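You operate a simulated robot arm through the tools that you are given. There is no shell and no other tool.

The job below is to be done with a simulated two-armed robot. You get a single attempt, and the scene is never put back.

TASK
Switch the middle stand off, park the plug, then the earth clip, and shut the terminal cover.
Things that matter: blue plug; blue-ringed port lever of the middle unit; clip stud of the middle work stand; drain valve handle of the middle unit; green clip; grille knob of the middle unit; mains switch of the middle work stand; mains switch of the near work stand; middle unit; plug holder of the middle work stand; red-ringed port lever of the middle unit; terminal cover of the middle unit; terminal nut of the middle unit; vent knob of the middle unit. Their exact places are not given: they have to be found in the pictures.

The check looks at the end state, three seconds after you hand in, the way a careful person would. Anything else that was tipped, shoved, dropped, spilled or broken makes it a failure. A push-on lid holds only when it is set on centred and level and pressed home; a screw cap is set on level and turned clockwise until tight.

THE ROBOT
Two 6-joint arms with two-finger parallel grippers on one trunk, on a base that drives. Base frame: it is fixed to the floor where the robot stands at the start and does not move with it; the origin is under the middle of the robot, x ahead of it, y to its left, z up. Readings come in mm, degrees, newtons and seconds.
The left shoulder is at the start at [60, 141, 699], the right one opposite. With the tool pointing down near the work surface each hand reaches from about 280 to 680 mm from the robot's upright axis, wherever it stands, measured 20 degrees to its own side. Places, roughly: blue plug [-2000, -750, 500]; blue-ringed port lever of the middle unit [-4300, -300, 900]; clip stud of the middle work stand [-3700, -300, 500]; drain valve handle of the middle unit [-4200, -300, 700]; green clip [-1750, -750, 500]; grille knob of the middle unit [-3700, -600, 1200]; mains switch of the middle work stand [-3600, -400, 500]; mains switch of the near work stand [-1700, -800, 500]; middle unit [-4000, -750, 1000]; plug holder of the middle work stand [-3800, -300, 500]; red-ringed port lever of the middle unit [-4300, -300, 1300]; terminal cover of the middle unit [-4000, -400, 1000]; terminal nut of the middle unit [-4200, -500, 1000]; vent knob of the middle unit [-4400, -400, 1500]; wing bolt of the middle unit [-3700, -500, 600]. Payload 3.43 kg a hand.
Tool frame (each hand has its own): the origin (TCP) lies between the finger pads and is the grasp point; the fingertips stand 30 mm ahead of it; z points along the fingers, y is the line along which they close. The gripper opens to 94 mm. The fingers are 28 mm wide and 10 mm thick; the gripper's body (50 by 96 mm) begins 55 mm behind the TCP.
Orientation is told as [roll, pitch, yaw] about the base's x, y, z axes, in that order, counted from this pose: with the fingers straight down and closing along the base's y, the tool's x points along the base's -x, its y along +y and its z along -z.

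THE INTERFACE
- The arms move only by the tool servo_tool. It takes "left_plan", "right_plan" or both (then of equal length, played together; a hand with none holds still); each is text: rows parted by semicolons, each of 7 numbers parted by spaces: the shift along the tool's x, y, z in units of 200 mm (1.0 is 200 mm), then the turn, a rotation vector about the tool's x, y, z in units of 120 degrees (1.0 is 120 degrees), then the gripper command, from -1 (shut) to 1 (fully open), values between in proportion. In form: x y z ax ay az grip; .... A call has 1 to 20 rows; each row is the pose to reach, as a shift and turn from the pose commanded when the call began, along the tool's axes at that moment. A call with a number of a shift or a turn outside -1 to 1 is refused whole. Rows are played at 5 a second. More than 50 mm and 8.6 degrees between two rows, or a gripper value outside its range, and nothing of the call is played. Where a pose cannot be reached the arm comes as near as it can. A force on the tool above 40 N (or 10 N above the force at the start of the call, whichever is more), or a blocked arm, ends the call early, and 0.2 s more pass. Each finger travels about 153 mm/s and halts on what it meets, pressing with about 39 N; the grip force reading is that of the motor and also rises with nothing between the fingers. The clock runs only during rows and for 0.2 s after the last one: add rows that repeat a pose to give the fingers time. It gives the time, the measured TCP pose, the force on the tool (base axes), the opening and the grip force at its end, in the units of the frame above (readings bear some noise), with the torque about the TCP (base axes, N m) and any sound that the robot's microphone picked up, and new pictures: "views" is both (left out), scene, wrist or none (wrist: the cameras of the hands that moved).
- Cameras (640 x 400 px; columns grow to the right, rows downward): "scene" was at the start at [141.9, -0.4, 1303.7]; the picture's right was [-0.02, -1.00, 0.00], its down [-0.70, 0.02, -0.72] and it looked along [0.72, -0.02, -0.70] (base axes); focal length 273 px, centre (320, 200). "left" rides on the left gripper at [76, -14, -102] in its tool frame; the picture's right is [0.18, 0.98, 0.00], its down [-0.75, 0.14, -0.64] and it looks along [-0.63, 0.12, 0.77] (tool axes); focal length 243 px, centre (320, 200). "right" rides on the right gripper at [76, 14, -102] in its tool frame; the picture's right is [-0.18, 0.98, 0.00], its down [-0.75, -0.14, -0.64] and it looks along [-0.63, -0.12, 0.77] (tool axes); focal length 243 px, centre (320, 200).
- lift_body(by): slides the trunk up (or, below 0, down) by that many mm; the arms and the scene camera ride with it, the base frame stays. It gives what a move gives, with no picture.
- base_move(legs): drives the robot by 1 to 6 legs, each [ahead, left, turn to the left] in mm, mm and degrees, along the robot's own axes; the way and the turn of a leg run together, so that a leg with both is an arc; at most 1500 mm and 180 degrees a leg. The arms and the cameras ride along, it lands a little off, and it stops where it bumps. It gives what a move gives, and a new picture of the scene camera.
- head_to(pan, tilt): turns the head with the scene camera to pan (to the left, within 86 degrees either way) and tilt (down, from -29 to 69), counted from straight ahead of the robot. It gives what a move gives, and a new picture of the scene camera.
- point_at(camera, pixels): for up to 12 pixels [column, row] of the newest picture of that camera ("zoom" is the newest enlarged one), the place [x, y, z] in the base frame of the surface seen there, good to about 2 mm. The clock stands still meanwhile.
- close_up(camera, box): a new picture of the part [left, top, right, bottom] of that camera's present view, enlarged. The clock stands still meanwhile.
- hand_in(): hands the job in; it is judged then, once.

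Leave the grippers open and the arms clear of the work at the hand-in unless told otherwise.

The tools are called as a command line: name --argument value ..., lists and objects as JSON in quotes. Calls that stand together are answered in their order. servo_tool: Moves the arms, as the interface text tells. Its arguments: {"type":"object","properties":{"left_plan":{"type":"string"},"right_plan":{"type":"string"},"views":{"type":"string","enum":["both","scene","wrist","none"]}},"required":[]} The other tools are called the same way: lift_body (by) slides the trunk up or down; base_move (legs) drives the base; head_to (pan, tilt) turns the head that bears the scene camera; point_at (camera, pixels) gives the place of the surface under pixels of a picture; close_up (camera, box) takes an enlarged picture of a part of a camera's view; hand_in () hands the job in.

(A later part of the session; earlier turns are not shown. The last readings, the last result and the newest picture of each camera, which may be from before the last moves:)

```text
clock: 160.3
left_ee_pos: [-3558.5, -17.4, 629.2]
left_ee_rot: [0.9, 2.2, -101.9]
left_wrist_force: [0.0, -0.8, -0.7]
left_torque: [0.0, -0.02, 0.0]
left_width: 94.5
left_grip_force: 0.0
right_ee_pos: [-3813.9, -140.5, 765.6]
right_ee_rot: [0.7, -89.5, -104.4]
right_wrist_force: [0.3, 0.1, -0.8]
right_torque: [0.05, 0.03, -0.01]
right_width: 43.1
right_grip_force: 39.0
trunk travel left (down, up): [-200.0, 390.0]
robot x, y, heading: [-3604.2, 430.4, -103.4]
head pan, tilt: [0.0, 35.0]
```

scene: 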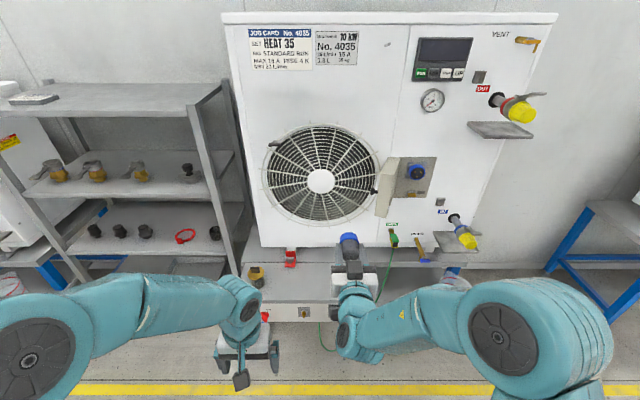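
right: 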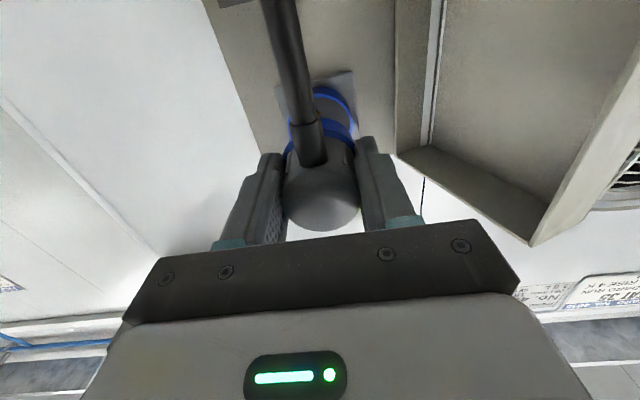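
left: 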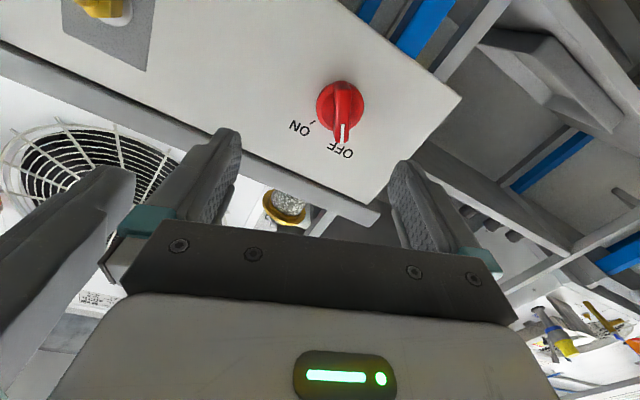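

Right hand at s=3676, n=-1027. I lower the remaining 200 mm and look at the holder.

lift_body --by -200

head_to --pan 0 --tilt 35

close_up --camera "right" --box '[0, 0, 640, 400]'

```text
clock: 162.5
left_ee_pos: [-3558.3, -16.4, 431.0]
left_ee_rot: [1.0, 2.2, -101.9]
left_wrist_force: [-0.6, 0.0, 0.4]
left_torque: [-0.05, 0.01, -0.01]
left_width: 94.2
left_grip_force: 0.1
right_ee_pos: [-3814.6, -140.3, 565.9]
right_ee_rot: [0.8, -89.5, -104.4]
right_wrist_force: [0.2, 0.6, -2.3]
right_torque: [0.0, -0.02, 0.03]
right_width: 43.1
right_grip_force: 39.1
trunk travel left (down, up): [0.0, 590.0]
robot x, y, heading: [-3606.3, 433.4, -103.4]
head pan, tilt: [0.0, 35.0]
```

```text
clock: 163.1
left_ee_pos: [-3559.0, -16.5, 429.6]
left_ee_rot: [1.0, 2.2, -101.9]
left_wrist_force: [0.1, 0.0, -0.2]
left_torque: [0.0, 0.04, -0.02]
left_width: 94.0
left_grip_force: 0.0
right_ee_pos: [-3813.5, -140.3, 566.7]
right_ee_rot: [0.6, -89.5, -104.3]
right_wrist_force: [-0.4, 0.7, -1.2]
right_torque: [0.04, -0.01, -0.01]
right_width: 43.3
right_grip_force: 39.2
trunk travel left (down, up): [0.0, 590.0]
robot x, y, heading: [-3607.3, 432.3, -103.5]
head pan, tilt: [0.0, 35.0]
```

scene: 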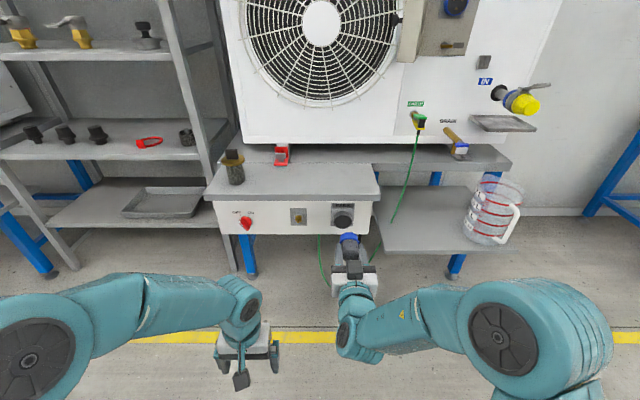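

```text
1.00 times, centred on (320, 200) of right (not enlarged: the box is as wide or as high as the picture)
```

zoom: 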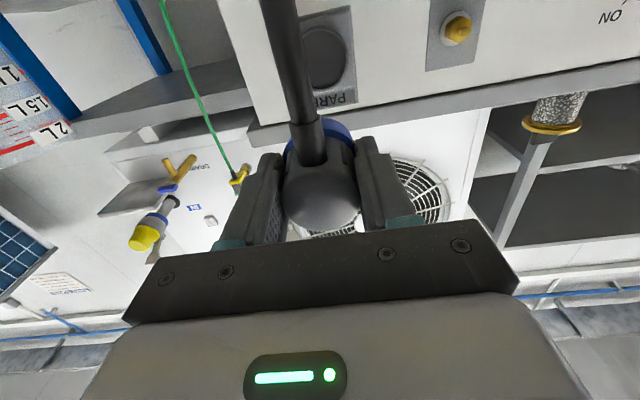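

The holder is visible at (342,216). I zoom in on it and the plug in hand.

close_up --camera "scene" --box '[315, 190, 385, 260]'

point_at --camera "zoom" --pixels '[[250, 90], [330, 90], [280, 150], [280, 130], [300, 160], [262, 160], [240, 150], [320, 150], [290, 240], [330, 240], [310, 235], [310, 255]]'

```text
5.71 times, centred on (350, 225) of scene
```

zoom: 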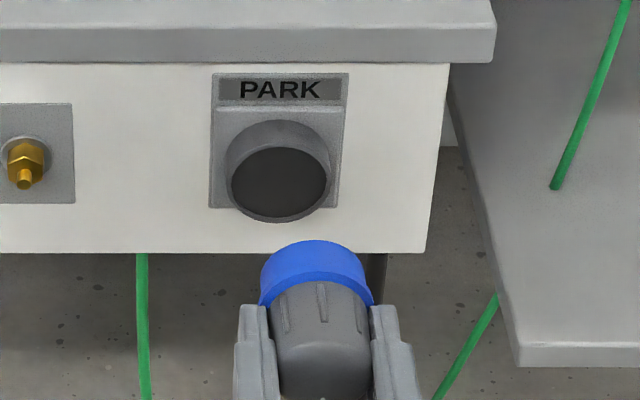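

```text
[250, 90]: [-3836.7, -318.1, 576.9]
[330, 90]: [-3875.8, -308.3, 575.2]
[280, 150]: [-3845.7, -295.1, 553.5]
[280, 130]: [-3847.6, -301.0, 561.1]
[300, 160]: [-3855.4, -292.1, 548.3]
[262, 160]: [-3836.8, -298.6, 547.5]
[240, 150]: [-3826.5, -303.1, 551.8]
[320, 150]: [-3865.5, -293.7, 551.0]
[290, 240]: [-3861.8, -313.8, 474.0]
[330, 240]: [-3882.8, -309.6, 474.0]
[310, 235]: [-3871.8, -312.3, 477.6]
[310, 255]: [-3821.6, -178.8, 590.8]
```

point_at --camera "zoom" --pixels '[[280, 184], [280, 200], [280, 212], [245, 184], [315, 184], [280, 165], [318, 275], [318, 250], [280, 290], [355, 290], [318, 330], [225, 110]]'

close_up --camera "right" --box '[260, 0, 400, 110]'

```text
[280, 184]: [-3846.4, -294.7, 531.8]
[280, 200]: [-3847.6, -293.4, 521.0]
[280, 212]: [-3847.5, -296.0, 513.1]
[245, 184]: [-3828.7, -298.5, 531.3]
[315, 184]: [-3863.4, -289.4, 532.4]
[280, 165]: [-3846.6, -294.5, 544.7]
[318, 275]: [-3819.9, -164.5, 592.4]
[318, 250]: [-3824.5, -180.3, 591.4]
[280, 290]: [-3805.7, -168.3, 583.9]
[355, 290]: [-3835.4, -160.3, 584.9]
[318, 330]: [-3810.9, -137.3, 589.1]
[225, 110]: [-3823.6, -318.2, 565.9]
```

```text
3.64 times, centred on (330, 55) of right
```

zoom: 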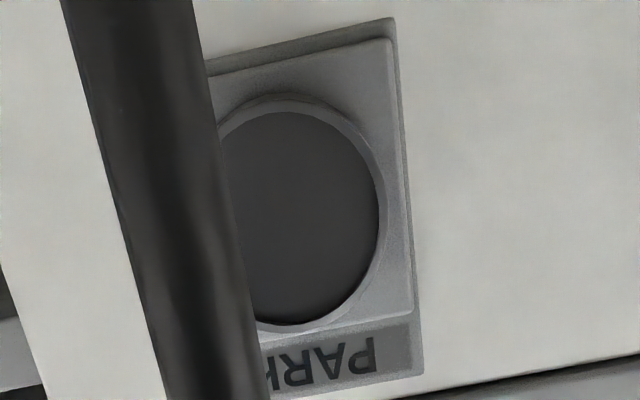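

Holder barrel: centre s≈3671, z≈532, front face n≈-1184. Plug ring front is ~45 mm ahead of the TCP and centred with it. I first lower the hand 34 mm and shift 25 mm left in the air, then drive the base 70 ahead and 20 right.

servo_tool --right_plan "0.05 0.04 0 0 0 0 -1; 0.1 0.08 0 0 0 0 -1; 0.17 0.125 0 0 0 0 -1; 0.17 0.125 0 0 0 0 -1" --views "none"

base_move --legs '[[70, -20, 0]]'

close_up --camera "scene" --box '[300, 190, 390, 270]'

```text
clock: 164.1
left_ee_pos: [-3558.9, -17.7, 428.9]
left_ee_rot: [1.0, 2.3, -101.9]
left_wrist_force: [-0.1, -0.6, -0.2]
left_torque: [0.02, 0.02, -0.02]
left_width: 94.0
left_grip_force: 0.0
right_ee_pos: [-3788.1, -147.4, 532.4]
right_ee_rot: [3.1, -89.6, -106.8]
right_wrist_force: [0.3, 0.3, -1.5]
right_torque: [0.02, -0.02, -0.03]
right_width: 42.7
right_grip_force: 38.7
trunk travel left (down, up): [0.0, 590.0]
robot x, y, heading: [-3604.2, 428.4, -103.4]
head pan, tilt: [0.0, 35.0]
```

```text
clock: 165.6
left_ee_pos: [-3592.6, -78.1, 430.1]
left_ee_rot: [1.0, 2.1, -101.9]
left_wrist_force: [0.6, -0.4, 0.3]
left_torque: [0.01, 0.01, 0.02]
left_width: 93.7
left_grip_force: 0.0
right_ee_pos: [-3823.4, -207.6, 532.9]
right_ee_rot: [-0.1, -89.4, -103.5]
right_wrist_force: [-0.4, 0.4, -1.6]
right_torque: [0.04, -0.01, 0.0]
right_width: 42.9
right_grip_force: 39.1
trunk travel left (down, up): [0.0, 590.0]
robot x, y, heading: [-3639.9, 366.0, -103.5]
head pan, tilt: [0.0, 35.0]
```

scene: 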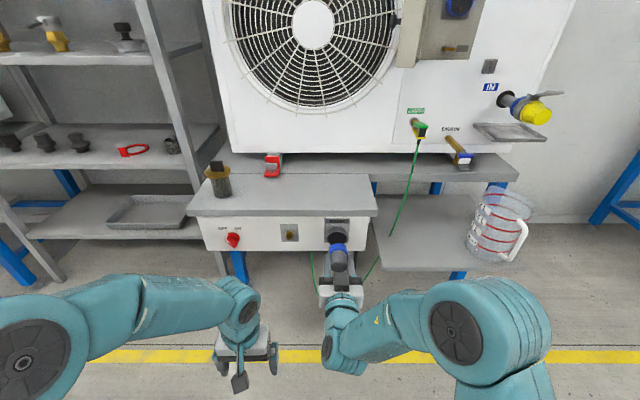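

```text
5.00 times, centred on (345, 230) of scene
```

zoom: 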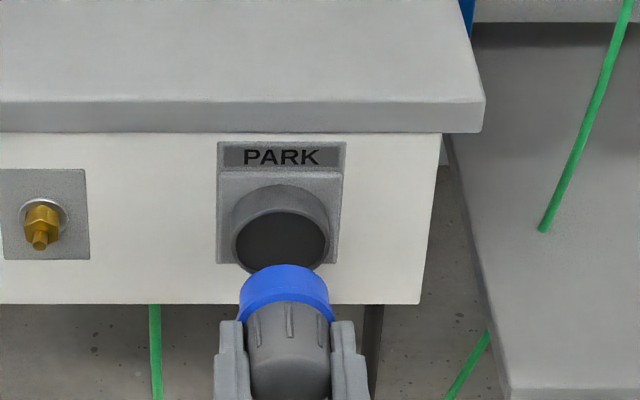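

Plug aligned in front of the holder (s=3669.4, z=532.9, ~45 mm gap to ring). I advance 36 mm and re-check.

servo_tool --right_plan "0 -0.005 0.045 0 0 0 -1; 0 -0.005 0.09 0 0 0 -1; 0 -0.005 0.135 0 0 0 -1; 0 -0.005 0.18 0 0 0 -1; 0 -0.005 0.18 0 0 0 -1" --views "wrist"

close_up --camera "scene" --box '[300, 190, 390, 270]'

```text
clock: 166.8
left_ee_pos: [-3592.3, -78.3, 428.9]
left_ee_rot: [1.1, 2.3, -101.9]
left_wrist_force: [-0.5, 0.5, -0.3]
left_torque: [0.01, 0.0, -0.02]
left_width: 93.9
left_grip_force: 0.1
right_ee_pos: [-3834.9, -242.6, 531.5]
right_ee_rot: [0.1, -89.5, -103.6]
right_wrist_force: [0.3, -0.1, -2.4]
right_torque: [0.06, 0.03, 0.05]
right_width: 43.2
right_grip_force: 38.9
trunk travel left (down, up): [0.0, 590.0]
robot x, y, heading: [-3639.5, 365.1, -103.3]
head pan, tilt: [0.0, 35.0]
```

right: 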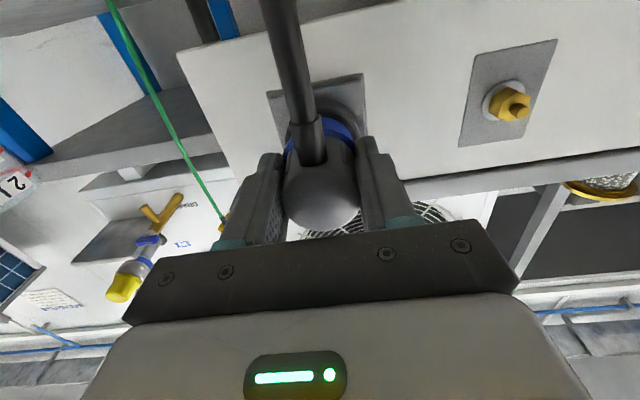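

```text
5.00 times, centred on (345, 230) of scene
```

zoom: 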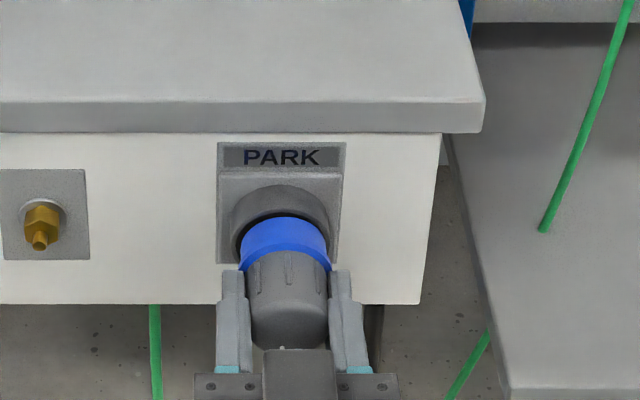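

The ring is nearly at the barrel, ~1.5 mm too far right. I correct and advance in 3 mm steps until contact.

servo_tool --right_plan "-0.002 0.0075 0 0 0 0 -1; -0.002 0.0075 0.015 0 0 0 -1; -0.002 0.0075 0.03 0 0 0 -1; -0.002 0.0075 0.045 0 0 0 -1; -0.002 0.0075 0.06 0 0 0 -1; -0.002 0.0075 0.06 0 0 0 -1" --views "wrist"

close_up --camera "scene" --box '[300, 190, 390, 270]'

```text
clock: 168.2
left_ee_pos: [-3592.4, -77.2, 431.3]
left_ee_rot: [1.0, 2.2, -101.8]
left_wrist_force: [0.7, 0.3, -0.4]
left_torque: [0.02, 0.0, 0.01]
left_width: 94.0
left_grip_force: 0.1
right_ee_pos: [-3834.2, -254.9, 533.4]
right_ee_rot: [-1.8, -89.6, -101.8]
right_wrist_force: [3.9, 33.2, -2.3]
right_torque: [0.05, -0.03, -0.18]
right_width: 43.5
right_grip_force: 38.5
trunk travel left (down, up): [0.0, 590.0]
robot x, y, heading: [-3639.6, 366.1, -103.5]
head pan, tilt: [0.0, 35.0]
```

right: 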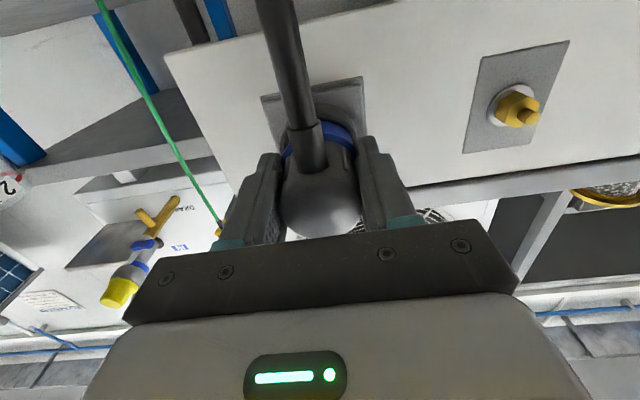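

```text
5.00 times, centred on (345, 230) of scene
```

zoom: 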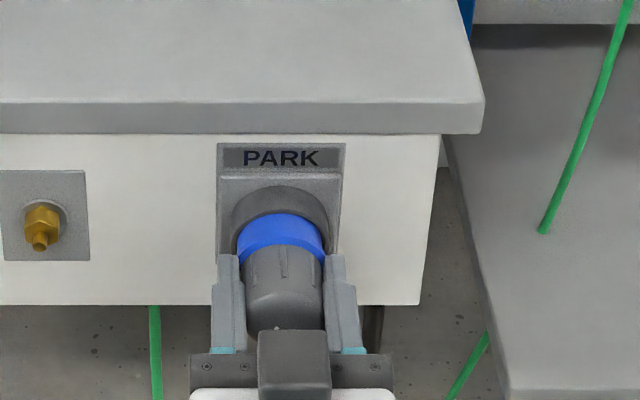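

Contact: 33 N at TCP n=-1142.8. To know if it is seated, I compare with the unit's socket geometry; I tilt the head up to measure the empty socket face.

head_to --pan -20 --tilt 10

close_up --camera "scene" --box '[290, 100, 390, 180]'

```text
clock: 169.1
left_ee_pos: [-3592.2, -77.2, 430.6]
left_ee_rot: [1.1, 2.2, -101.9]
left_wrist_force: [-1.6, -0.4, 0.0]
left_torque: [-0.01, 0.02, -0.02]
left_width: 93.9
left_grip_force: 0.0
right_ee_pos: [-3834.7, -254.7, 533.2]
right_ee_rot: [-0.1, -89.5, -103.6]
right_wrist_force: [2.9, 28.6, -4.0]
right_torque: [0.04, -0.03, -0.11]
right_width: 43.4
right_grip_force: 38.9
trunk travel left (down, up): [0.0, 590.0]
robot x, y, heading: [-3640.2, 369.8, -103.2]
head pan, tilt: [-20.0, 10.0]
```

scene: 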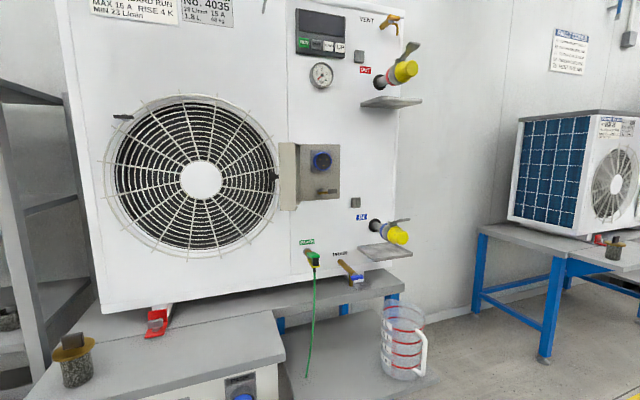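

```text
5.00 times, centred on (340, 140) of scene
```

zoom: 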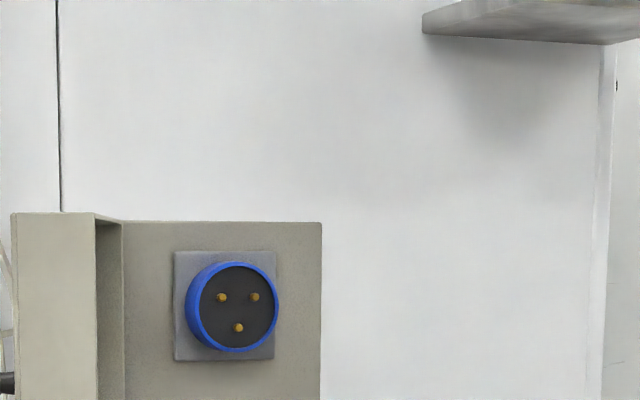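

The unit's inlet has a blue rim with a recessed face and pins. I measure rim and recess depth, and the same at the earlier holder.

point_at --camera "zoom" --pixels '[[238, 308], [215, 315], [260, 312], [237, 265], [237, 350], [188, 300], [276, 308], [190, 345], [260, 255], [200, 240]]'

```text
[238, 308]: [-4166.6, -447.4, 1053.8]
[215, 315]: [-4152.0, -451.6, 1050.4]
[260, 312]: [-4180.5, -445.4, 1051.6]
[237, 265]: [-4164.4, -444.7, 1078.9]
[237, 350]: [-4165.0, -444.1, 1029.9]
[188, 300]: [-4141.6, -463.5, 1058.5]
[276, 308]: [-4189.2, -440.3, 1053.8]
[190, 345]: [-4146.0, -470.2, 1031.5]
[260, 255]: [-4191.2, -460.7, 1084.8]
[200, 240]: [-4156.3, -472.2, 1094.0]
```

Seated in the inlet, the ring front was flush with the rim (TCP 45.6 mm off); now the TCP is 41.5 mm off the holder's face, so the ring is pressed flush on the holder. I test retention: relax 4 mm back while still gripping and read the force.

servo_tool --right_plan "0 0 -0.01 0 0 0 -1; 0 0 -0.02 0 0 0 -1; 0 0 -0.02 0 0 0 -1" --views "none"

head_to --pan 0 --tilt 35

close_up --camera "scene" --box '[310, 200, 370, 250]'

```text
clock: 169.9
left_ee_pos: [-3591.6, -78.0, 430.3]
left_ee_rot: [1.1, 2.3, -101.9]
left_wrist_force: [-0.8, -0.3, 0.1]
left_torque: [-0.03, -0.01, -0.01]
left_width: 94.0
left_grip_force: 0.1
right_ee_pos: [-3833.9, -250.9, 532.5]
right_ee_rot: [3.2, -89.6, -106.9]
right_wrist_force: [0.2, -0.3, -0.9]
right_torque: [0.03, 0.02, 0.01]
right_width: 43.7
right_grip_force: 38.9
trunk travel left (down, up): [0.0, 590.0]
robot x, y, heading: [-3638.5, 367.3, -103.3]
head pan, tilt: [-20.0, 10.0]
```

```text
clock: 170.8
left_ee_pos: [-3592.2, -79.2, 430.4]
left_ee_rot: [0.9, 2.3, -101.9]
left_wrist_force: [0.5, -0.4, -1.3]
left_torque: [0.01, -0.01, -0.02]
left_width: 93.9
left_grip_force: 0.0
right_ee_pos: [-3833.1, -250.7, 532.6]
right_ee_rot: [0.0, -89.6, -103.7]
right_wrist_force: [-0.5, 0.6, -1.4]
right_torque: [0.05, -0.01, 0.04]
right_width: 43.8
right_grip_force: 38.9
trunk travel left (down, up): [0.0, 590.0]
robot x, y, heading: [-3637.6, 364.5, -103.4]
head pan, tilt: [0.0, 35.0]
```

scene: 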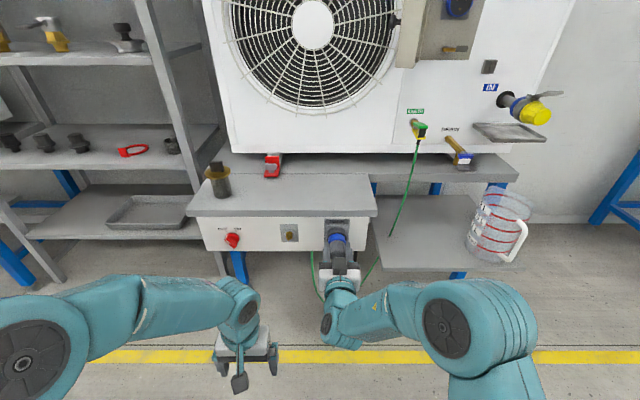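

```text
8.00 times, centred on (340, 225) of scene
```

zoom: 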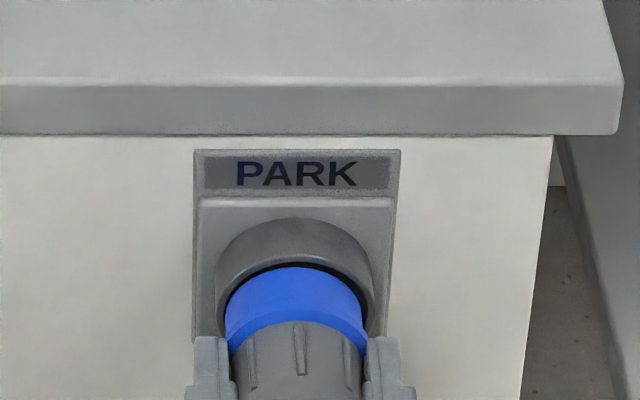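

No retention yet (0 N when relaxed). I measure where the ring is now relative to the hand and holder.

point_at --camera "zoom" --pixels '[[295, 272], [295, 290], [295, 310], [300, 330], [235, 310], [355, 310], [295, 258], [295, 235], [215, 320], [375, 320], [300, 390]]'

close_up --camera "right" --box '[240, 60, 400, 160]'

```text
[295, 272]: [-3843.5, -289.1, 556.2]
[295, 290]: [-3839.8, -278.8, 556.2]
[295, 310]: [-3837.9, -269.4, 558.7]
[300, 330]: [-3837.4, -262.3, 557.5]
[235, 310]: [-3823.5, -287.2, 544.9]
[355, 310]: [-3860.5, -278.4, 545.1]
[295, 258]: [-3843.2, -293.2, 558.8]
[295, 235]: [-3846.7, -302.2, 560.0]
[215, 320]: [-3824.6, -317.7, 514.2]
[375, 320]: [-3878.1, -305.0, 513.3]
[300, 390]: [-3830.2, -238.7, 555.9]
```

```text
4.00 times, centred on (320, 110) of right
```

zoom: 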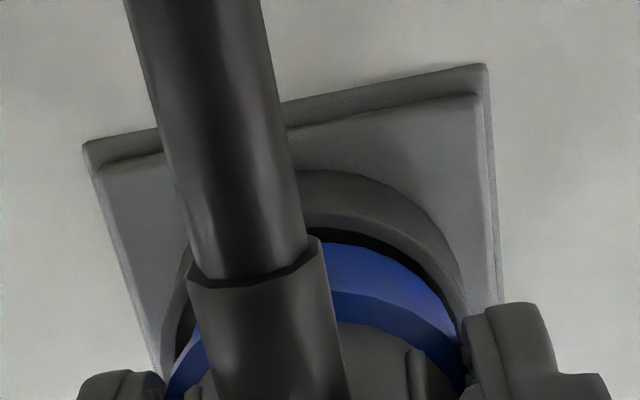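

The plug slid ~5 mm in the grip and only touches the holder. The near stand has its plug parked; I look over there (pan left ~66°) to see how deep a parked plug sits.

head_to --pan 66 --tilt 14

close_up --camera "scene" --box '[290, 175, 350, 225]'

```text
clock: 172.2
left_ee_pos: [-3592.7, -78.3, 431.0]
left_ee_rot: [1.0, 2.3, -101.9]
left_wrist_force: [-0.5, -0.1, -0.5]
left_torque: [-0.01, 0.0, -0.04]
left_width: 94.1
left_grip_force: 0.1
right_ee_pos: [-3833.6, -250.5, 532.8]
right_ee_rot: [0.1, -89.4, -103.8]
right_wrist_force: [0.5, -0.1, -2.1]
right_torque: [0.02, -0.04, 0.01]
right_width: 43.4
right_grip_force: 39.2
trunk travel left (down, up): [0.0, 590.0]
robot x, y, heading: [-3644.0, 362.6, -103.5]
head pan, tilt: [66.0, 14.0]
```

scene: 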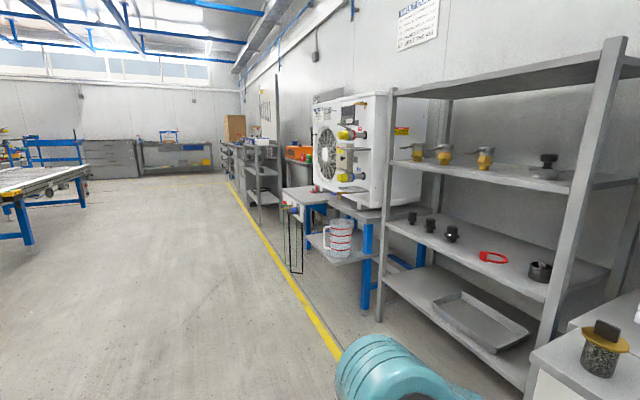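

```text
8.00 times, centred on (320, 200) of scene
```

zoom: 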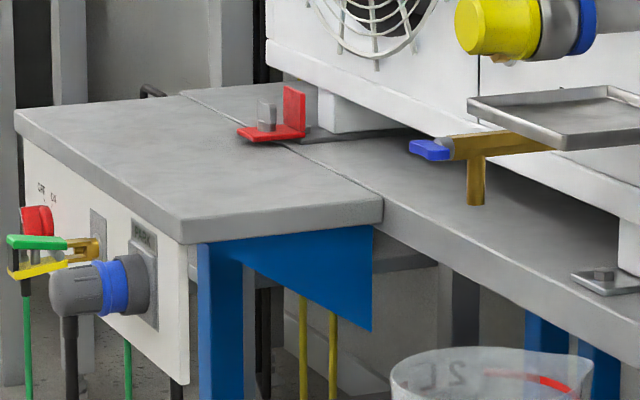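

close_up --camera "scene" --box '[288, 200, 312, 218]'

point_at --camera "zoom" --pixels '[[330, 250], [460, 270], [395, 220], [420, 230], [375, 225], [250, 270], [300, 230], [480, 270], [500, 230], [530, 260]]'

```text
16.00 times, centred on (300, 209) of scene
```

zoom: 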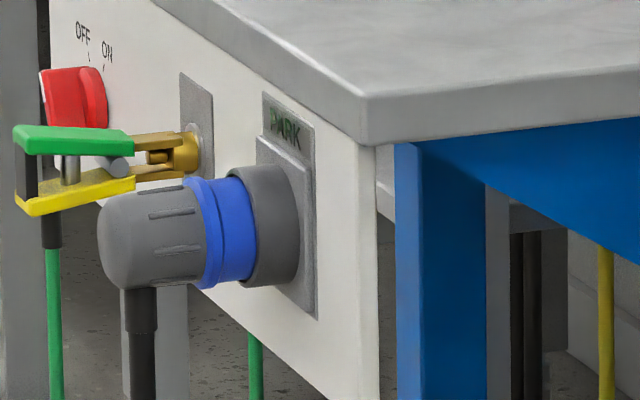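

```text
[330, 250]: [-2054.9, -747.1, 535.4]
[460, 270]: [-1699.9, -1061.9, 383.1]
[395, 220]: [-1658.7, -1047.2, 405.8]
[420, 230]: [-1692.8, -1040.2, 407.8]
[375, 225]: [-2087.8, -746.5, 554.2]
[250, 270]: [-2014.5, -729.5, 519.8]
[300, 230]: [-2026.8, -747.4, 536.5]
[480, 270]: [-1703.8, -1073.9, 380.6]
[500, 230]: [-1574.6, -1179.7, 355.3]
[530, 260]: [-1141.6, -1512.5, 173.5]
```

The parked plug's blue collar stands outside the barrel. I measure end face, collar and barrel there.

point_at --camera "zoom" --pixels '[[105, 240], [150, 230], [190, 230], [200, 230], [212, 230], [225, 230], [240, 230], [250, 230], [262, 230], [285, 230], [305, 200], [340, 230]]'

```text
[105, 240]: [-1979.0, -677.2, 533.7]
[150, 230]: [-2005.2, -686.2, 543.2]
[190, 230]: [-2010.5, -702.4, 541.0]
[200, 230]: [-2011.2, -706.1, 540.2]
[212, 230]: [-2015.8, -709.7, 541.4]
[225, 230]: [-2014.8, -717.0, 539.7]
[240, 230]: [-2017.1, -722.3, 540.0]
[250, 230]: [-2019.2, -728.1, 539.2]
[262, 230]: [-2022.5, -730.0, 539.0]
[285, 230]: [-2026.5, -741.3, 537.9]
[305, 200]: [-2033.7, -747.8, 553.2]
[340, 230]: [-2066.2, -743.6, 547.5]
```

Near stand: barrel front at n≈-1182, collar back at n≈-1154, so a parked plug is roughly flush on the barrel. I pull my plug back 35 mm to measure its ring length and the holder's recess precisely.

servo_tool --right_plan "0 0 -0.06 0 0 0 -1; 0 0 -0.12 0 0 0 -1; 0 0 -0.18 0 0 0 -1; 0 0 -0.18 0 0 0 -1" --views "none"

head_to --pan -5 --tilt 40

close_up --camera "right" --box '[240, 20, 400, 140]'

```text
clock: 173.2
left_ee_pos: [-3592.7, -78.7, 429.9]
left_ee_rot: [1.1, 2.4, -101.9]
left_wrist_force: [-0.7, -1.0, 0.1]
left_torque: [-0.02, -0.01, 0.01]
left_width: 94.3
left_grip_force: 0.1
right_ee_pos: [-3824.5, -215.5, 531.7]
right_ee_rot: [1.2, -89.5, -104.9]
right_wrist_force: [-0.3, 0.6, -1.0]
right_torque: [0.03, -0.01, -0.02]
right_width: 43.6
right_grip_force: 38.8
trunk travel left (down, up): [0.0, 590.0]
robot x, y, heading: [-3641.2, 371.0, -103.5]
head pan, tilt: [66.0, 14.0]
```

```text
clock: 174.6
left_ee_pos: [-3591.9, -79.3, 429.5]
left_ee_rot: [1.0, 2.3, -101.9]
left_wrist_force: [-1.4, 0.3, -0.3]
left_torque: [-0.01, 0.02, -0.03]
left_width: 93.9
left_grip_force: 0.0
right_ee_pos: [-3825.2, -216.0, 531.6]
right_ee_rot: [0.0, -89.5, -103.7]
right_wrist_force: [0.2, 0.1, -1.4]
right_torque: [0.0, 0.02, 0.04]
right_width: 43.6
right_grip_force: 39.0
trunk travel left (down, up): [0.0, 590.0]
robot x, y, heading: [-3641.0, 366.0, -103.7]
head pan, tilt: [-5.0, 40.0]
```

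scene: 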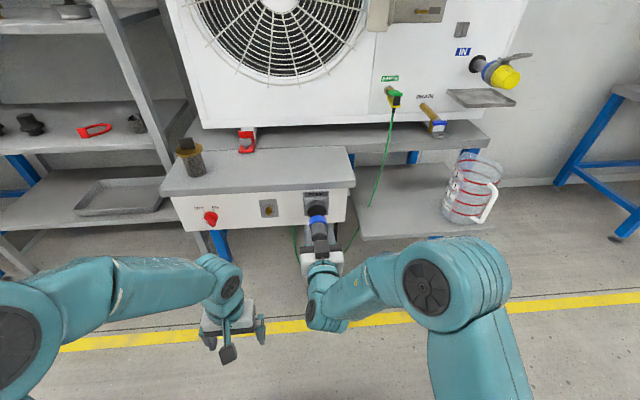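

```text
3.33 times, centred on (320, 80) of right
```

zoom: 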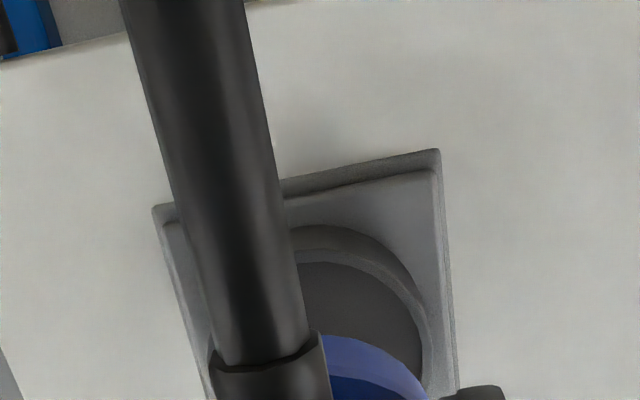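

I measure the dark disc and rim from the wrist zoom, then the ring from the scene zoom.

point_at --camera "zoom" --pixels '[[350, 300], [370, 320], [390, 330], [340, 275], [405, 300], [330, 255], [400, 360], [360, 345]]'

close_up --camera "scene" --box '[294, 188, 344, 238]'

```text
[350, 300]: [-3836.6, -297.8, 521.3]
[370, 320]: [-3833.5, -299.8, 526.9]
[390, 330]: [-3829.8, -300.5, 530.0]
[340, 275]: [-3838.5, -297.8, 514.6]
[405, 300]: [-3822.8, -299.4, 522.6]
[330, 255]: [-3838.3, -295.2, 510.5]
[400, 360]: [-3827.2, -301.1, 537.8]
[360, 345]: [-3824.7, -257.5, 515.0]
```

```text
8.00 times, centred on (319, 213) of scene
```

zoom: 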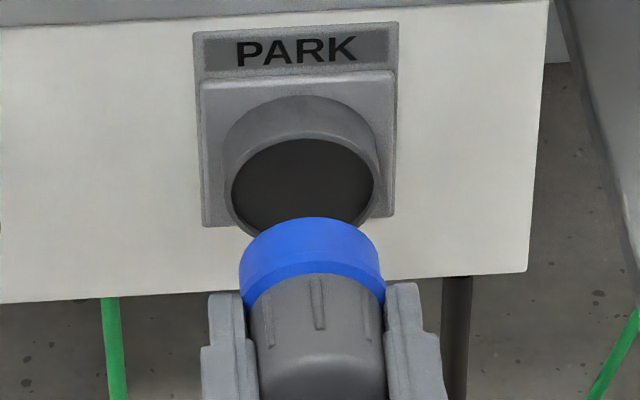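

point_at --camera "zoom" --pixels '[[312, 221], [312, 235], [312, 250], [312, 262], [312, 270], [312, 280], [312, 330], [243, 262], [382, 262], [250, 262], [376, 262], [330, 221]]'

point_at --camera "zoom" --pixels '[[303, 142], [303, 150], [303, 180], [303, 130], [235, 185], [372, 185], [240, 185], [367, 185], [303, 210], [226, 190], [378, 190]]'

```text
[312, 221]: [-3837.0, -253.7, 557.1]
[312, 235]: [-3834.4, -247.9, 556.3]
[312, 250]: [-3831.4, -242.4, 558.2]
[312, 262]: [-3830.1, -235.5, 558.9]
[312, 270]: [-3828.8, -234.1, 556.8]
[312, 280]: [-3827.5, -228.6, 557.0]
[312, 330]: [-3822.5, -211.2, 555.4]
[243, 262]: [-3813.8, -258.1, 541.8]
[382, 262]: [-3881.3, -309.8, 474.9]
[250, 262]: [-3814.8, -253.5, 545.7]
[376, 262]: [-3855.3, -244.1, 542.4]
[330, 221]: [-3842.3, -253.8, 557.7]
```

```text
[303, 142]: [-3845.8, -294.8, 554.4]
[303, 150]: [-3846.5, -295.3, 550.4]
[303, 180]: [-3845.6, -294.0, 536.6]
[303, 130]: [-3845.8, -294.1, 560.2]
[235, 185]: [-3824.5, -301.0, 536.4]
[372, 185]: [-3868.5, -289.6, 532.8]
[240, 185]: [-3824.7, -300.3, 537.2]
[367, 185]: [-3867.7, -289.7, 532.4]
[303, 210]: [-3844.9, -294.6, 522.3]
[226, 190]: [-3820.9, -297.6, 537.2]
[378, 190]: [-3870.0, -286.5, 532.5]
```

Plug axis is at (s 3670.1, z 533.2), holder centre (3671.3, 531.5), recess ~3 mm deep. I correct +1.2 mm right, 1.7 mm down, and push in 44 mm, the last part in small steps.

servo_tool --right_plan "0.0085 -0.006 0.05 0 0 0 -1; 0.0085 -0.006 0.1 0 0 0 -1; 0.0085 -0.006 0.15 0 0 0 -1; 0.0085 -0.006 0.18 0 0 0 -1; 0.0085 -0.006 0.19 0 0 0 -1; 0.0085 -0.006 0.2 0 0 0 -1; 0.0085 -0.006 0.21 0 0 0 -1; 0.0085 -0.006 0.22 0 0 0 -1; 0.0085 -0.006 0.22 0 0 0 -1" --views "wrist"

close_up --camera "scene" --box '[294, 188, 344, 238]'

point_at --camera "zoom" --pixels '[[306, 150], [306, 165], [306, 180], [306, 190], [306, 200], [306, 215], [240, 185], [370, 185], [306, 140], [306, 130]]'

```text
clock: 176.6
left_ee_pos: [-3592.0, -78.1, 430.3]
left_ee_rot: [1.1, 2.2, -101.9]
left_wrist_force: [0.0, 0.5, 0.3]
left_torque: [0.02, -0.01, 0.01]
left_width: 94.1
left_grip_force: 0.0
right_ee_pos: [-3835.7, -256.7, 530.2]
right_ee_rot: [-0.5, -89.4, -103.2]
right_wrist_force: [1.2, 33.3, -5.9]
right_torque: [0.15, -0.06, -0.25]
right_width: 43.7
right_grip_force: 38.4
trunk travel left (down, up): [0.0, 590.0]
robot x, y, heading: [-3637.9, 364.9, -103.4]
head pan, tilt: [-5.0, 40.0]
```

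right: 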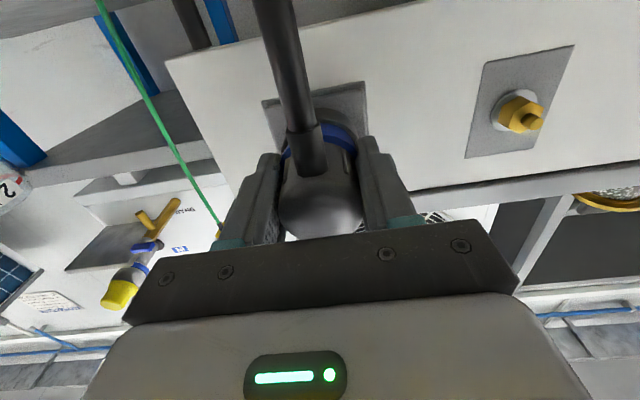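

```text
8.00 times, centred on (319, 213) of scene
```

zoom: 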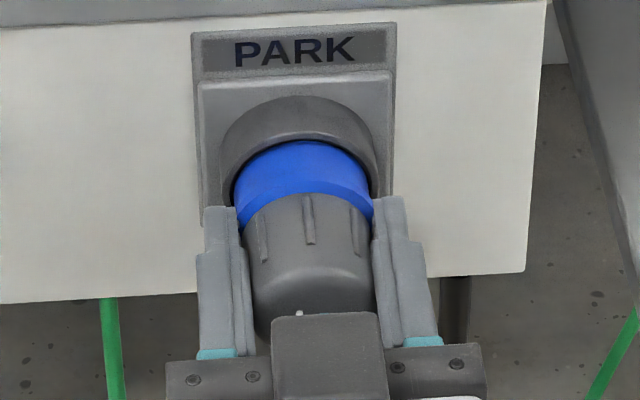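

```text
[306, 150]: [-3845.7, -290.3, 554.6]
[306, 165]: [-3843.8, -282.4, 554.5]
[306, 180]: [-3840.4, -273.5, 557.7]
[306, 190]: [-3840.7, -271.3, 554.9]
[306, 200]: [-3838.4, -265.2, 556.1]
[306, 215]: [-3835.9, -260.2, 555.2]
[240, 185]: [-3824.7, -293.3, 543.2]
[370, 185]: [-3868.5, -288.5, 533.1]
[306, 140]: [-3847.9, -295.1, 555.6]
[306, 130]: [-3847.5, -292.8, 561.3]
```

The ring now sits inside the holder's rim (33 N push). I test retention again by relaxing 3 mm.

servo_tool --right_plan "0 0 -0.0075 0 0 0 -1; 0 0 -0.015 0 0 0 -1; 0 0 -0.015 0 0 0 -1" --views "none"

close_up --camera "scene" --box '[294, 188, 344, 238]'

point_at --camera "zoom" --pixels '[[306, 150], [306, 165], [306, 180], [306, 190], [306, 200], [306, 215], [306, 140], [306, 130]]'

```text
clock: 177.4
left_ee_pos: [-3592.0, -77.7, 429.6]
left_ee_rot: [1.1, 2.3, -101.8]
left_wrist_force: [1.0, -0.4, 0.3]
left_torque: [0.01, -0.02, 0.01]
left_width: 93.9
left_grip_force: 0.1
right_ee_pos: [-3835.1, -255.6, 532.1]
right_ee_rot: [4.6, -89.6, -108.2]
right_wrist_force: [0.0, -0.6, -1.3]
right_torque: [-0.03, -0.03, 0.02]
right_width: 43.6
right_grip_force: 38.6
trunk travel left (down, up): [0.0, 590.0]
robot x, y, heading: [-3641.8, 369.3, -103.5]
head pan, tilt: [-5.0, 40.0]
```

```text
8.00 times, centred on (319, 213) of scene
```

zoom: 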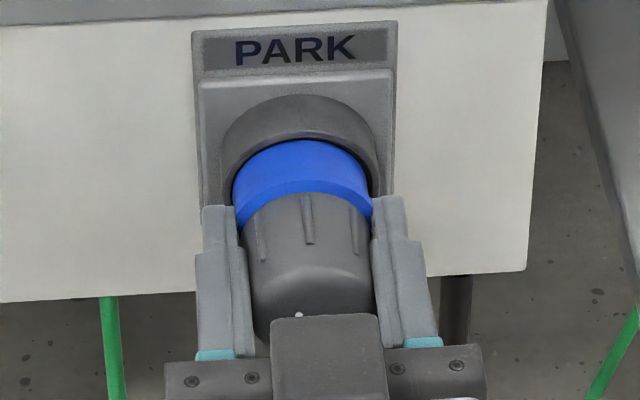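

```text
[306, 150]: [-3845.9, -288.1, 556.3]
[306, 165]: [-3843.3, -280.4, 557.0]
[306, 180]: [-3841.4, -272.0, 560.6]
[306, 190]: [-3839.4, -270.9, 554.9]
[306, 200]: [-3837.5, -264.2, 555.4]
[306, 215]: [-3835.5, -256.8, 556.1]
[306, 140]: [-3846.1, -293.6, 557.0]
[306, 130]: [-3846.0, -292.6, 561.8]
```

No tension yet, so it is not latched. I inspect the fit closely from the wrist camera (below) and from above.

close_up --camera "right" --box '[270, 80, 370, 160]'

close_up --camera "scene" --box '[304, 196, 332, 218]'

point_at --camera "zoom" --pixels '[[300, 150], [300, 170], [300, 190], [300, 230], [300, 250], [300, 262], [300, 270], [300, 130], [300, 120], [150, 230], [460, 230]]'

```text
5.00 times, centred on (320, 120) of right
```

zoom: 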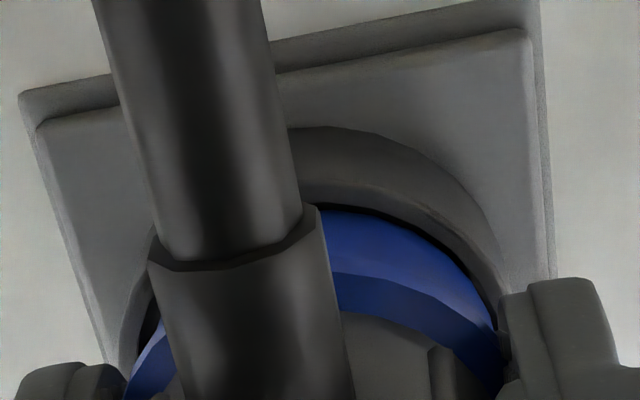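

```text
16.00 times, centred on (318, 207) of scene
```

zoom: 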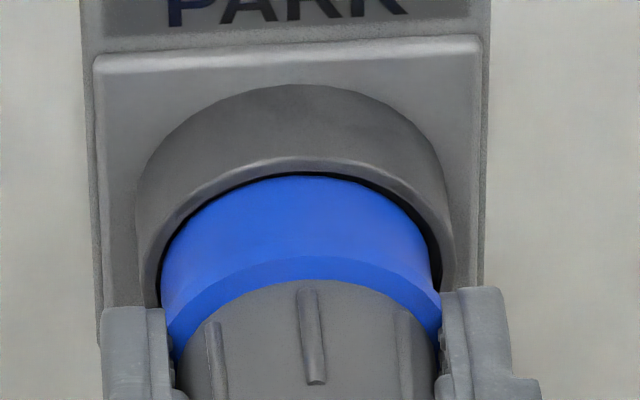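

```text
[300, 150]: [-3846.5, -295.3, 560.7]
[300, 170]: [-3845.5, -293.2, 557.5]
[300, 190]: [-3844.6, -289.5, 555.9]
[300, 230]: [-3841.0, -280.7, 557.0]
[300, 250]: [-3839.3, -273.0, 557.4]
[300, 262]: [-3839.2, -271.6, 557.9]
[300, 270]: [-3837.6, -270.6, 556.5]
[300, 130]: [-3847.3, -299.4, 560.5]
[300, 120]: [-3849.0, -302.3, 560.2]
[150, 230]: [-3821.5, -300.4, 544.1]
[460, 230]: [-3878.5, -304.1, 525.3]
```

The ring sits in the recess, but nothing shows it latches while gripped. Before letting go I want a safety hold: the left hand, pointing right, to pinch the plug from above/below. I first turn the left hand (90° about its x) and raise it to plug height in free space, to test reach.

servo_tool --left_plan "0 0 -0.05 0.068 0 0 1; 0 0 -0.1 0.136 0 0 1; 0 0 -0.15 0.204 0 0 1; -0.03 0 -0.2 0.272 0 0 1; -0.06 0 -0.25 0.34 0 0 1; -0.09 0 -0.3 0.408 0 0 1; -0.12 0 -0.35 0.476 0 0 1; -0.15 0 -0.4 0.544 0 0 1; -0.18 0 -0.45 0.612 0 0 1; -0.18 0 -0.5 0.68 0 0 1; -0.18 0 -0.505 0.75 0 0 1; -0.18 0 -0.505 0.75 0 0 1" --right_plan "0 0 0 0 0 0 -1; 0 0 0 0 0 0 -1; 0 0 0 0 0 0 -1; 0 0 0 0 0 0 -1; 0 0 0 0 0 0 -1; 0 0 0 0 0 0 -1; 0 0 0 0 0 0 -1; 0 0 0 0 0 0 -1; 0 0 0 0 0 0 -1; 0 0 0 0 0 0 -1; 0 0 0 0 0 0 -1; 0 0 0 0 0 0 -1" --views "both"

```text
clock: 180.0
left_ee_pos: [-3602.2, -116.3, 529.8]
left_ee_rot: [-89.1, 2.2, -101.7]
left_wrist_force: [-0.3, -0.2, 0.5]
left_torque: [-0.03, 0.01, -0.03]
left_width: 94.0
left_grip_force: 0.0
right_ee_pos: [-3835.3, -255.5, 530.6]
right_ee_rot: [-0.6, -89.5, -103.2]
right_wrist_force: [0.7, -0.6, -0.9]
right_torque: [0.04, 0.03, 0.01]
right_width: 44.0
right_grip_force: 38.8
trunk travel left (down, up): [0.0, 590.0]
robot x, y, heading: [-3640.6, 367.2, -103.2]
head pan, tilt: [-5.0, 40.0]
```

scene: 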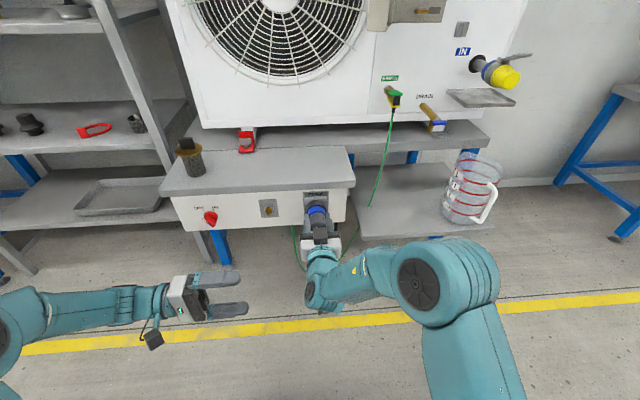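
right: 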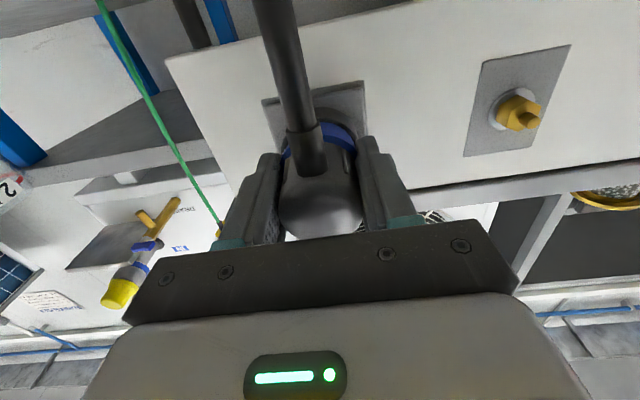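
left: 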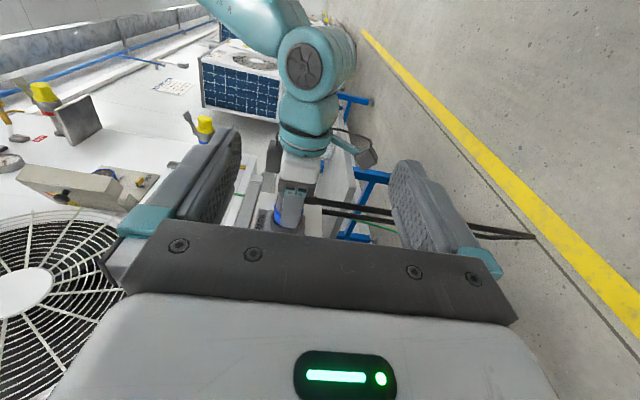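

The left hand reached that pose, pointing right. To stay clear of stud, switch and the right gripper I will come in at ~75° (pointing right and slightly forward). I move it to a pre-position left of the plug (s≈3535, n≈-1121).

servo_tool --left_plan "-0.1 0 0.04 0 -0.012 0 1; -0.2 0 0.08 0 -0.024 0 1; -0.3 0 0.12 0 -0.036 0 1; -0.4 0 0.16 0 -0.048 0 1; -0.5 0 0.2 0 -0.06 0 1; -0.6 0 0.24 0 -0.072 0 1; -0.7 0 0.28 0 -0.084 0 1; -0.8 0 0.31 0 -0.1 0 1; -0.825 0 0.323 0 -0.11 0 1; -0.825 0 0.323 0 -0.11 0 1" --views "both"

```text
clock: 182.2
left_ee_pos: [-3698.2, -264.5, 521.0]
left_ee_rot: [-88.6, 1.9, -88.6]
left_wrist_force: [-0.1, 0.9, 0.2]
left_torque: [0.02, -0.01, 0.0]
left_width: 94.2
left_grip_force: 0.1
right_ee_pos: [-3835.3, -255.0, 531.4]
right_ee_rot: [0.4, -89.5, -103.9]
right_wrist_force: [1.3, -0.2, -1.4]
right_torque: [0.0, -0.01, -0.01]
right_width: 43.9
right_grip_force: 39.1
trunk travel left (down, up): [0.0, 590.0]
robot x, y, heading: [-3637.8, 365.0, -103.6]
head pan, tilt: [-5.0, 40.0]
```

scene: 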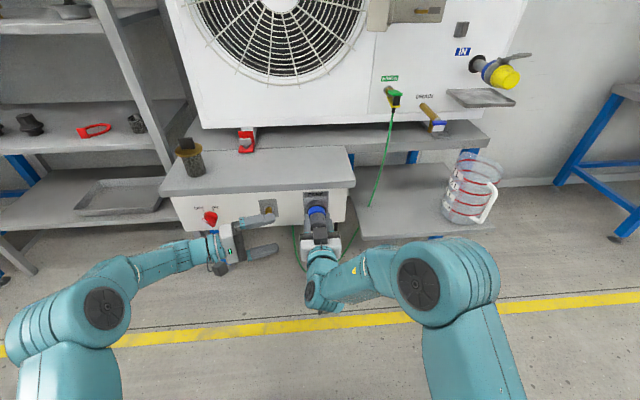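
left: 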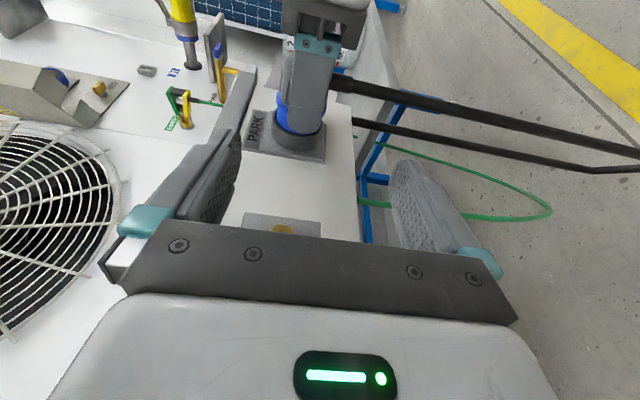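

Excellent - the left wrist camera gives a side view of the plug in the holder (300,110). I zoom on it.

close_up --camera "left" --box '[235, 40, 365, 170]'

point_at --camera "zoom" --pixels '[[300, 290], [300, 270], [300, 250], [300, 235], [300, 215], [300, 180], [240, 270], [370, 280], [310, 310], [250, 300], [385, 300], [180, 290]]'

```text
3.08 times, centred on (300, 105) of left
```

zoom: 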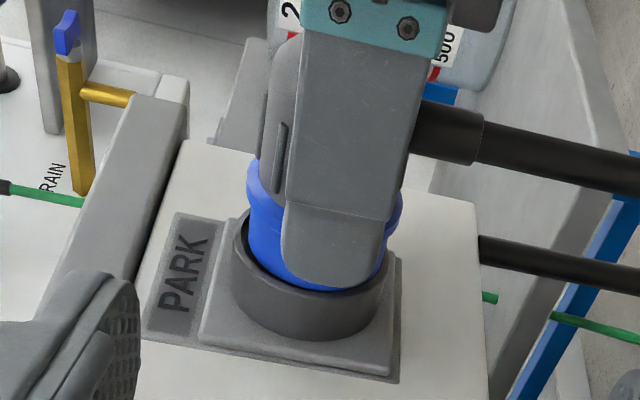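

```text
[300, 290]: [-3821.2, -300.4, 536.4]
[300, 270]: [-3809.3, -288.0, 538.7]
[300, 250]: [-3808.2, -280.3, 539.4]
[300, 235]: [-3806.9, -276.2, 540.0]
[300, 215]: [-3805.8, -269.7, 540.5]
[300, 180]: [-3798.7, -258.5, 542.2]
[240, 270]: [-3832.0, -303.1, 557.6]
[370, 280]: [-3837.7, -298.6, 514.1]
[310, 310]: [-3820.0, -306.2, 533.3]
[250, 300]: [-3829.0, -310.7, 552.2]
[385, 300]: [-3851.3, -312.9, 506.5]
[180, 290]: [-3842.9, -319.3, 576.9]
```

The side view shows the ring inside the holder's rim. I bring the left hand in (120 mm along its axis, 13 mm up) with fingers ~70 mm apart above and below the plug.

servo_tool --left_plan "0 -0.065 0 0 0 0 0.5; -0.015 -0.065 0.15 0 0 0 0.5; -0.015 -0.065 0.3 0 0 0 0.5; -0.015 -0.065 0.45 0 0 0 0.5; -0.015 -0.065 0.55 0 0 0 0.5; -0.015 -0.065 0.6 0 0 0 0.5; -0.015 -0.065 0.6 0 0 0 0.5" --views "both"

```text
clock: 183.8
left_ee_pos: [-3819.4, -270.3, 531.4]
left_ee_rot: [-88.5, 2.0, -88.6]
left_wrist_force: [0.0, -0.6, -0.3]
left_torque: [-0.01, 0.03, 0.0]
left_width: 70.6
left_grip_force: 0.1
right_ee_pos: [-3836.6, -256.8, 530.7]
right_ee_rot: [0.1, -89.4, -104.0]
right_wrist_force: [-1.0, 0.2, -1.6]
right_torque: [0.0, 0.01, -0.02]
right_width: 43.9
right_grip_force: 39.0
trunk travel left (down, up): [0.0, 590.0]
robot x, y, heading: [-3640.7, 365.5, -103.4]
head pan, tilt: [-5.0, 40.0]
```

scene: 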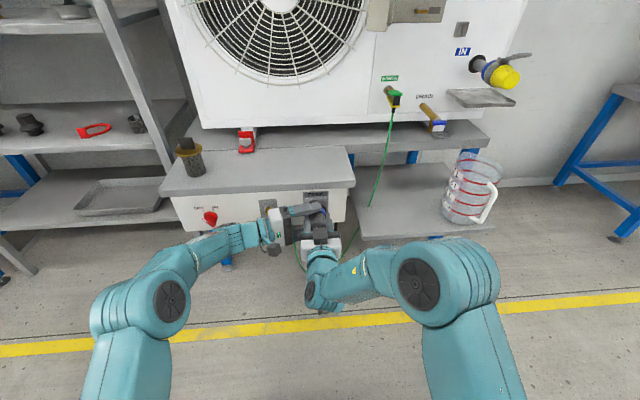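
left: 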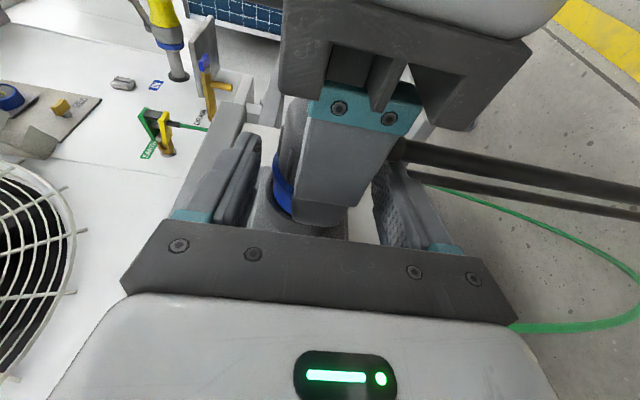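

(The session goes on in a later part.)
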